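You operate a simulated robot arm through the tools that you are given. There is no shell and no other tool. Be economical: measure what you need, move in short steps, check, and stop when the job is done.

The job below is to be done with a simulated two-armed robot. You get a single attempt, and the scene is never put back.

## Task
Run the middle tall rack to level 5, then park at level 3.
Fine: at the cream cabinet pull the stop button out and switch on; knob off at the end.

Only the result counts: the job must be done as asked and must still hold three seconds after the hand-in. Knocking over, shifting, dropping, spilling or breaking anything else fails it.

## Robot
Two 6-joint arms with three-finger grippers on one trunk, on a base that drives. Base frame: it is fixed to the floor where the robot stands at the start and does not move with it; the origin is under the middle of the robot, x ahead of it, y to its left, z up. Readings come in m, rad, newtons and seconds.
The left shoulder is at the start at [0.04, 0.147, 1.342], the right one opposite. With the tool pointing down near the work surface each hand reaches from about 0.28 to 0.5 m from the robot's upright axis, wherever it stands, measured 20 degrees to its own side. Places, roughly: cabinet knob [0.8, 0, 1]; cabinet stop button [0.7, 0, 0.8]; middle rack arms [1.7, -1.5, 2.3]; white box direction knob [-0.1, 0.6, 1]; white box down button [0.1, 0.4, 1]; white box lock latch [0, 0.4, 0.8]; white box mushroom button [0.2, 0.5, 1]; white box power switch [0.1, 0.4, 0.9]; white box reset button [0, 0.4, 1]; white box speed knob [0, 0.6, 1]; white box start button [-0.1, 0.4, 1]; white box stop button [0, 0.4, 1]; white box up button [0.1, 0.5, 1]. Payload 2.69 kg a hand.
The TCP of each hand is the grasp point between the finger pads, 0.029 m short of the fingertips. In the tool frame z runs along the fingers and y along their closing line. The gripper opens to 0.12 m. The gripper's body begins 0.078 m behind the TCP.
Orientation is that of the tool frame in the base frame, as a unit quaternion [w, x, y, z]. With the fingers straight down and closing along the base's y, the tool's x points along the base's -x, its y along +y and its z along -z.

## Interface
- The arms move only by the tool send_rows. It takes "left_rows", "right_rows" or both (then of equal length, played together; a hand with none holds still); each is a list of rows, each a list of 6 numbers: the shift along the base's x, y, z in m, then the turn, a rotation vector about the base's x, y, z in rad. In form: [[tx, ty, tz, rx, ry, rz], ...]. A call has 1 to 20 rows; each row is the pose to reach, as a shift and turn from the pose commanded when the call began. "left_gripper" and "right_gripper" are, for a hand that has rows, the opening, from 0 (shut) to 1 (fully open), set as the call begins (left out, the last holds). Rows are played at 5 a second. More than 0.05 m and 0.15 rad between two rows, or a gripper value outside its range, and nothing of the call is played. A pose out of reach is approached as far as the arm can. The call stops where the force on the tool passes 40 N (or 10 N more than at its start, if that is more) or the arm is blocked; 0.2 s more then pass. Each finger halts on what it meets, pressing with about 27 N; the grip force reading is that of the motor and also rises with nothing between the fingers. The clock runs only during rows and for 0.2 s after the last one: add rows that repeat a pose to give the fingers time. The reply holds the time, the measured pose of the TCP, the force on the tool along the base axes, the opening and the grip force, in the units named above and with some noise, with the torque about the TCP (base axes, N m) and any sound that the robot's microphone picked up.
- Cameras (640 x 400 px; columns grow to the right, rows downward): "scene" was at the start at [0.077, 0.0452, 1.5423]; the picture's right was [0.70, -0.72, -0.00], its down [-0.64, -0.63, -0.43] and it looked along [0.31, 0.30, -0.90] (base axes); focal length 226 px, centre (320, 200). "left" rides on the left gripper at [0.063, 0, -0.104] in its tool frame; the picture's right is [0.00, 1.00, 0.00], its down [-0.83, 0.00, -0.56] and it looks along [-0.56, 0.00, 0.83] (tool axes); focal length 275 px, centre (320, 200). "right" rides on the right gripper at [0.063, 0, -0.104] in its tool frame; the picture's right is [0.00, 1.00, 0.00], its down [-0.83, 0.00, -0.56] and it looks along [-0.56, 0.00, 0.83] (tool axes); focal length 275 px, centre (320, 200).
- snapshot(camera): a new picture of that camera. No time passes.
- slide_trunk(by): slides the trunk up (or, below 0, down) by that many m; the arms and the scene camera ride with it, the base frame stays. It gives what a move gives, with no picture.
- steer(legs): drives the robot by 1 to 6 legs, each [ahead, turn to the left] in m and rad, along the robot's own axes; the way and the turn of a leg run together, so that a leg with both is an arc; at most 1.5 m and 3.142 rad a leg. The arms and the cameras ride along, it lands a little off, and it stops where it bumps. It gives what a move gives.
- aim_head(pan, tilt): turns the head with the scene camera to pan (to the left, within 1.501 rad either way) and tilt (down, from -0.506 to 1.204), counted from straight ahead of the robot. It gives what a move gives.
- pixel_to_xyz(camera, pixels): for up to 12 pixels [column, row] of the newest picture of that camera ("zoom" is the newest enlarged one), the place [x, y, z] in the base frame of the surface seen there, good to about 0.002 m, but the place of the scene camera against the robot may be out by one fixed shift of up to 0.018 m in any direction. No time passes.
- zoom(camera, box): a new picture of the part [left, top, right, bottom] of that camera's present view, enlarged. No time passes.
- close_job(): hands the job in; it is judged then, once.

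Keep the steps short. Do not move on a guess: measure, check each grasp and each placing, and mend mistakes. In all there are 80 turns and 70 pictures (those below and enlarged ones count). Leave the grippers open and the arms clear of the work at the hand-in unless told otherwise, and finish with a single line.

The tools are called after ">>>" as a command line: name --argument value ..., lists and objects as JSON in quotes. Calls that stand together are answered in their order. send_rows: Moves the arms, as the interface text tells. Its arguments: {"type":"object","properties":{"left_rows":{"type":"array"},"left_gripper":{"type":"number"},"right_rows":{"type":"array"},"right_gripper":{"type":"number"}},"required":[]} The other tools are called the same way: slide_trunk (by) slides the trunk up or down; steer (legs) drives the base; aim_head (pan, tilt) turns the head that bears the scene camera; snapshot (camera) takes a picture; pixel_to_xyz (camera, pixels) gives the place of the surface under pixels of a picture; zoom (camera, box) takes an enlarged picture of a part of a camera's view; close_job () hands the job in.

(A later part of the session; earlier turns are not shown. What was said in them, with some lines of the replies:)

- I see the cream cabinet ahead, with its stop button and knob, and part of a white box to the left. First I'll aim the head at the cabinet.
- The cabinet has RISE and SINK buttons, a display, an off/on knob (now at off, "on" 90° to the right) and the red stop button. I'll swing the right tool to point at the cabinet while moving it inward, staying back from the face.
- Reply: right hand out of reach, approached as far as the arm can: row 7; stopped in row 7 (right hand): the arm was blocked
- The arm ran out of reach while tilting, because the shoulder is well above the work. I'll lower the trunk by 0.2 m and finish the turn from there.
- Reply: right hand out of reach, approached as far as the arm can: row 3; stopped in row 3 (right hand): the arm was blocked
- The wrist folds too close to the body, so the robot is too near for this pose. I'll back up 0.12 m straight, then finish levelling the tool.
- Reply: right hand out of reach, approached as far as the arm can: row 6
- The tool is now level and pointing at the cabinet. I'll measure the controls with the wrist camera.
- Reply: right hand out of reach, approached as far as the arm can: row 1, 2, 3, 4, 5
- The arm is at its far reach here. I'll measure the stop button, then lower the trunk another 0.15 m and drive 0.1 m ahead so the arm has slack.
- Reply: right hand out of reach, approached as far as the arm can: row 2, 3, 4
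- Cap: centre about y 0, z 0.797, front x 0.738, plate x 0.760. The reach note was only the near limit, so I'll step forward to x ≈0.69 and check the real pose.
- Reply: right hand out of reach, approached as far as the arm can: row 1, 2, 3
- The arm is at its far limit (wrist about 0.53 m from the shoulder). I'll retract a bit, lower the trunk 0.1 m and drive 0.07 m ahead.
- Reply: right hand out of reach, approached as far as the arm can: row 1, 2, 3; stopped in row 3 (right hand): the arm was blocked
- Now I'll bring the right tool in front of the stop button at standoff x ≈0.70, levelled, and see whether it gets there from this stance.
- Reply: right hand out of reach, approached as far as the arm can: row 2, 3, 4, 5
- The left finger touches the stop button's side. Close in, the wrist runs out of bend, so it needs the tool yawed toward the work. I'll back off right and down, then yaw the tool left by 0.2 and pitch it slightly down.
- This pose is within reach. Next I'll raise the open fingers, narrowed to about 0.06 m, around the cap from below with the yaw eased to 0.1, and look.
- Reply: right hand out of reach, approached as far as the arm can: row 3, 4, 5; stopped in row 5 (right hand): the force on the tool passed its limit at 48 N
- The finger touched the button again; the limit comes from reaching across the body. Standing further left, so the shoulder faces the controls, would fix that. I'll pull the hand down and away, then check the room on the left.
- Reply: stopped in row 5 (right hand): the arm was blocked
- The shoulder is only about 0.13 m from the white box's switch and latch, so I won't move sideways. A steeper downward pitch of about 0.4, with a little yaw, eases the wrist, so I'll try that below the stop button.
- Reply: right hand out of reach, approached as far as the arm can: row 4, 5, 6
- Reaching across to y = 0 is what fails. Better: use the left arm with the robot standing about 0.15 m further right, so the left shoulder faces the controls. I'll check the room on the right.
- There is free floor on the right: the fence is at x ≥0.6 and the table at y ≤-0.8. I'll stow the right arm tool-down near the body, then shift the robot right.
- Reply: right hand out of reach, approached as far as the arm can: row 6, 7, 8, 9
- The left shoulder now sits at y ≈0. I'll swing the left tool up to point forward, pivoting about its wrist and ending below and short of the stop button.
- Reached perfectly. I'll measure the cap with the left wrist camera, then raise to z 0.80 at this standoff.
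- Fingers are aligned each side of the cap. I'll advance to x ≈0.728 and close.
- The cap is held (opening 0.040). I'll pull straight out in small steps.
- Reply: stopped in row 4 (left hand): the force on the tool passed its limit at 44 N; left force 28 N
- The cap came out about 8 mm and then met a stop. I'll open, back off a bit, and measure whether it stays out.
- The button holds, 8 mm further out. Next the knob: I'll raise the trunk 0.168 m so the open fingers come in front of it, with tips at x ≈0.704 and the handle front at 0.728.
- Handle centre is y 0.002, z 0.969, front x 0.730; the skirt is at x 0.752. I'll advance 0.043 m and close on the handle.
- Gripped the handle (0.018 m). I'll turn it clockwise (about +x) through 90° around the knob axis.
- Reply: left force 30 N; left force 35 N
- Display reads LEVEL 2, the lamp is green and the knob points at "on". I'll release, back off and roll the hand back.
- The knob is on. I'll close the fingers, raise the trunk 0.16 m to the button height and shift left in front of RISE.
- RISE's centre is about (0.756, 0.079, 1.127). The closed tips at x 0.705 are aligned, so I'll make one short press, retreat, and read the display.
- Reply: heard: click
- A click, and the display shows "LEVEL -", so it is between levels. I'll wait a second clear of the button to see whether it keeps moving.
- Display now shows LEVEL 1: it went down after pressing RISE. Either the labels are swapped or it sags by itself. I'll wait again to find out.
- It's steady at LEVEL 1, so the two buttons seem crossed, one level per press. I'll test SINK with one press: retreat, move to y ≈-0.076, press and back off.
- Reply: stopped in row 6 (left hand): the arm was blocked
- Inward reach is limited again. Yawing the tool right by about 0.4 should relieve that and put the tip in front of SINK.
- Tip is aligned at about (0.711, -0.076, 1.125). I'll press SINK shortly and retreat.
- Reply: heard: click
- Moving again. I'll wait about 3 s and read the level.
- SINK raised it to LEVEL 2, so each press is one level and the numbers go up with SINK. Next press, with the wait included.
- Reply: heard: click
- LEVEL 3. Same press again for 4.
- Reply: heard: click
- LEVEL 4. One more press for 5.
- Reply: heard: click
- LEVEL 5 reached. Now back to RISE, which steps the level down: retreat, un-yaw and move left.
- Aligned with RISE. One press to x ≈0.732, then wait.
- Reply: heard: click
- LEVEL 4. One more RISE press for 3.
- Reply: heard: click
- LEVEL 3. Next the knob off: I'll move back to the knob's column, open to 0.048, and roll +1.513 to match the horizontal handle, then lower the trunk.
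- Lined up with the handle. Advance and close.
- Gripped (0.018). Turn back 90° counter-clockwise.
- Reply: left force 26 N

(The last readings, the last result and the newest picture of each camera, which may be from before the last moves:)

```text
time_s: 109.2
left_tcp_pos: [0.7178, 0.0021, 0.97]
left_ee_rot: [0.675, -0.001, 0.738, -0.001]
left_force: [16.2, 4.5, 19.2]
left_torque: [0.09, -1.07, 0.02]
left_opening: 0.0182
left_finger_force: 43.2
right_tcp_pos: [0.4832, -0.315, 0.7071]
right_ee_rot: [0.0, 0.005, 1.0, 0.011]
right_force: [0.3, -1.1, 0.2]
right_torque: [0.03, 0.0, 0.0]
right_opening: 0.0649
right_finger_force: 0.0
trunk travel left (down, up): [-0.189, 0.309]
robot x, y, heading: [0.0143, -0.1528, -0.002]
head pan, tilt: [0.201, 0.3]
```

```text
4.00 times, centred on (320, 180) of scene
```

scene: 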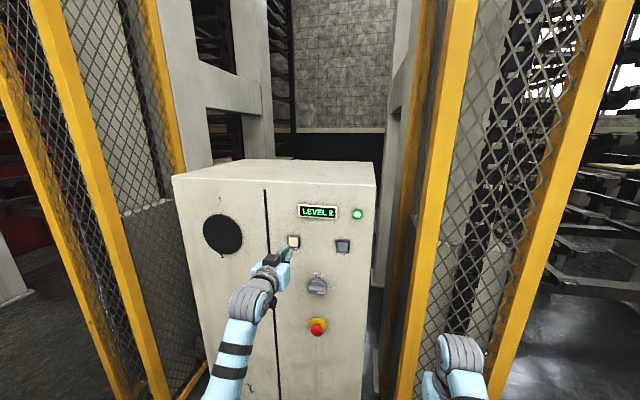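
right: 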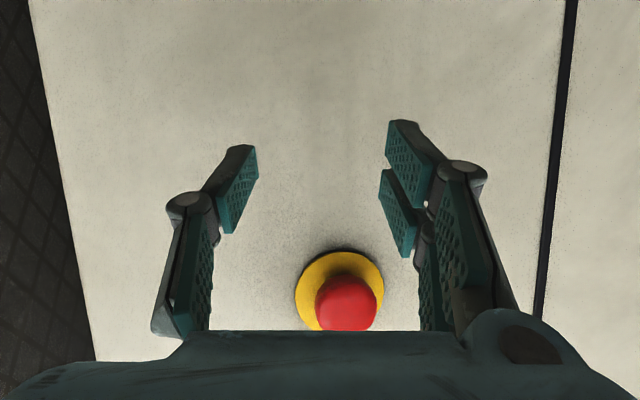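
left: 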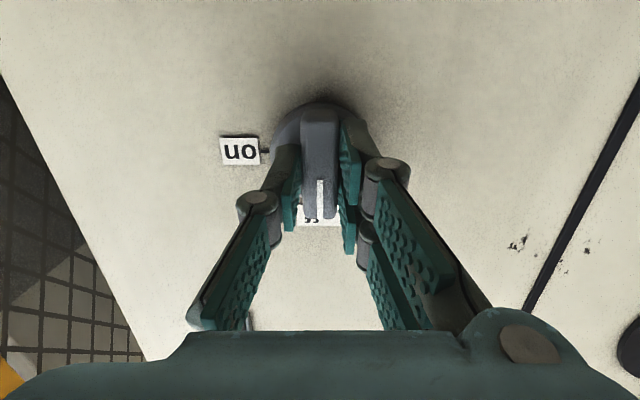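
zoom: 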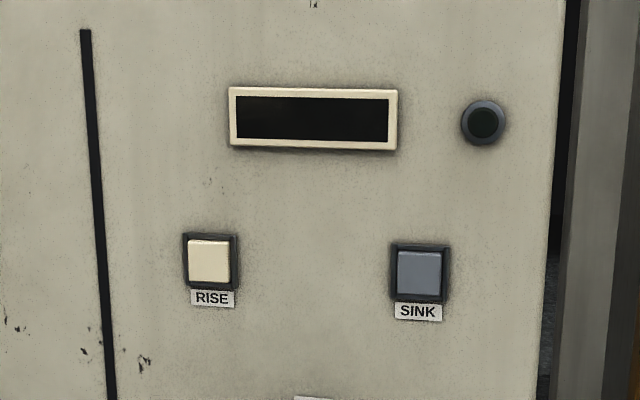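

The display and lamp are dark, so the knob is off. I'll release, retreat straight back, then open the grippers fully and drive back so the arms are clear.

>>> send_rows --left_rows '[[0, 0, 0, 0, 0, 0], [0, 0, 0, 0, 0, 0], [-0.02, 0, 0, 0, 0, 0], [-0.042, 0, 0, 0, 0, 0], [-0.042, 0, 0, 0, 0, 0]]' --left_gripper 0.5

>>> steer --legs '[[-0.15, 0]]'

>>> send_rows --left_rows '[[0, 0, 0, 0, 0, 0], [0, 0, 0, 0, 0, 0], [0, 0, 0, 0, 0, 0], [0, 0, 0, 0, 0, 0]]' --right_rows '[[0, 0, 0, 0, 0, 0], [0, 0, 0, 0, 0, 0], [0, 0, 0, 0, 0, 0], [0, 0, 0, 0, 0, 0]]' --left_gripper 1.0 --right_gripper 1.0

>>> snapshot --camera "left"

```text
time_s: 110.5
left_tcp_pos: [0.677, 0.0013, 0.9696]
left_ee_rot: [0.674, 0.0, 0.739, 0.0]
left_force: [-0.4, 0.3, -0.1]
left_torque: [0.01, 0.02, -0.02]
left_opening: 0.0599
left_finger_force: 0.1
right_tcp_pos: [0.4828, -0.3148, 0.7061]
right_ee_rot: [0.0, 0.005, 1.0, 0.011]
right_force: [0.1, 0.5, -0.9]
right_torque: [0.0, -0.04, -0.02]
right_opening: 0.0648
right_finger_force: 0.0
trunk travel left (down, up): [-0.189, 0.309]
robot x, y, heading: [0.0143, -0.1505, -0.0]
head pan, tilt: [0.201, 0.3]
```

```text
time_s: 111.8
left_tcp_pos: [0.5266, 0.0011, 0.9702]
left_ee_rot: [0.675, -0.001, 0.738, 0.0]
left_force: [-0.5, -0.1, -1.0]
left_torque: [0.02, -0.02, 0.02]
left_opening: 0.06
left_finger_force: 0.0
right_tcp_pos: [0.3318, -0.3149, 0.7059]
right_ee_rot: [0.001, 0.004, 1.0, 0.01]
right_force: [-0.2, -0.2, 0.4]
right_torque: [0.02, -0.05, 0.0]
right_opening: 0.0647
right_finger_force: 0.0
trunk travel left (down, up): [-0.189, 0.309]
robot x, y, heading: [-0.1354, -0.1508, -0.002]
head pan, tilt: [0.201, 0.3]
```

```text
time_s: 112.8
left_tcp_pos: [0.5256, 0.002, 0.9697]
left_ee_rot: [0.675, 0.001, 0.738, -0.001]
left_force: [0.1, 0.0, -0.4]
left_torque: [0.02, 0.06, 0.01]
left_opening: 0.12
left_finger_force: 0.0
right_tcp_pos: [0.3325, -0.3154, 0.7068]
right_ee_rot: [0.0, 0.004, 1.0, 0.01]
right_force: [-0.5, 0.5, -0.4]
right_torque: [-0.01, -0.04, 0.03]
right_opening: 0.12
right_finger_force: 0.2
trunk travel left (down, up): [-0.189, 0.309]
robot x, y, heading: [-0.1351, -0.1503, -0.001]
head pan, tilt: [0.201, 0.3]
```

```text
20 pictures are left
```

left: 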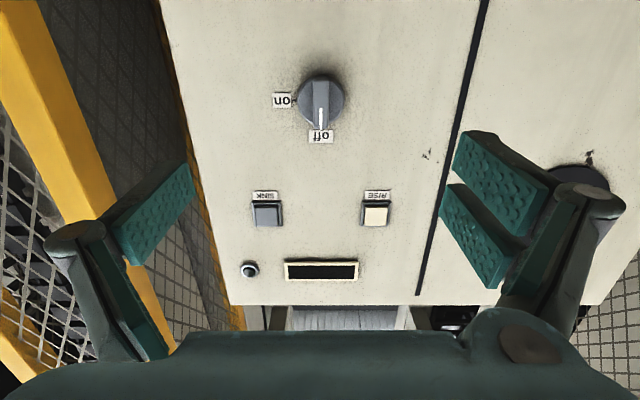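

The knob points at off, the display is dark, both grippers are open and the arms are clear. Handing in.

>>> close_job

```text
The job is handed in.
```

Done: I pulled the stop button out, switched the cabinet on, ran the rack to level 5, parked it at level 3 and turned the knob off; levels are from the cabinet display (I didn't check the rack itself), and SINK raised the number while RISE lowered it, so my first RISE press took it briefly to level 1.
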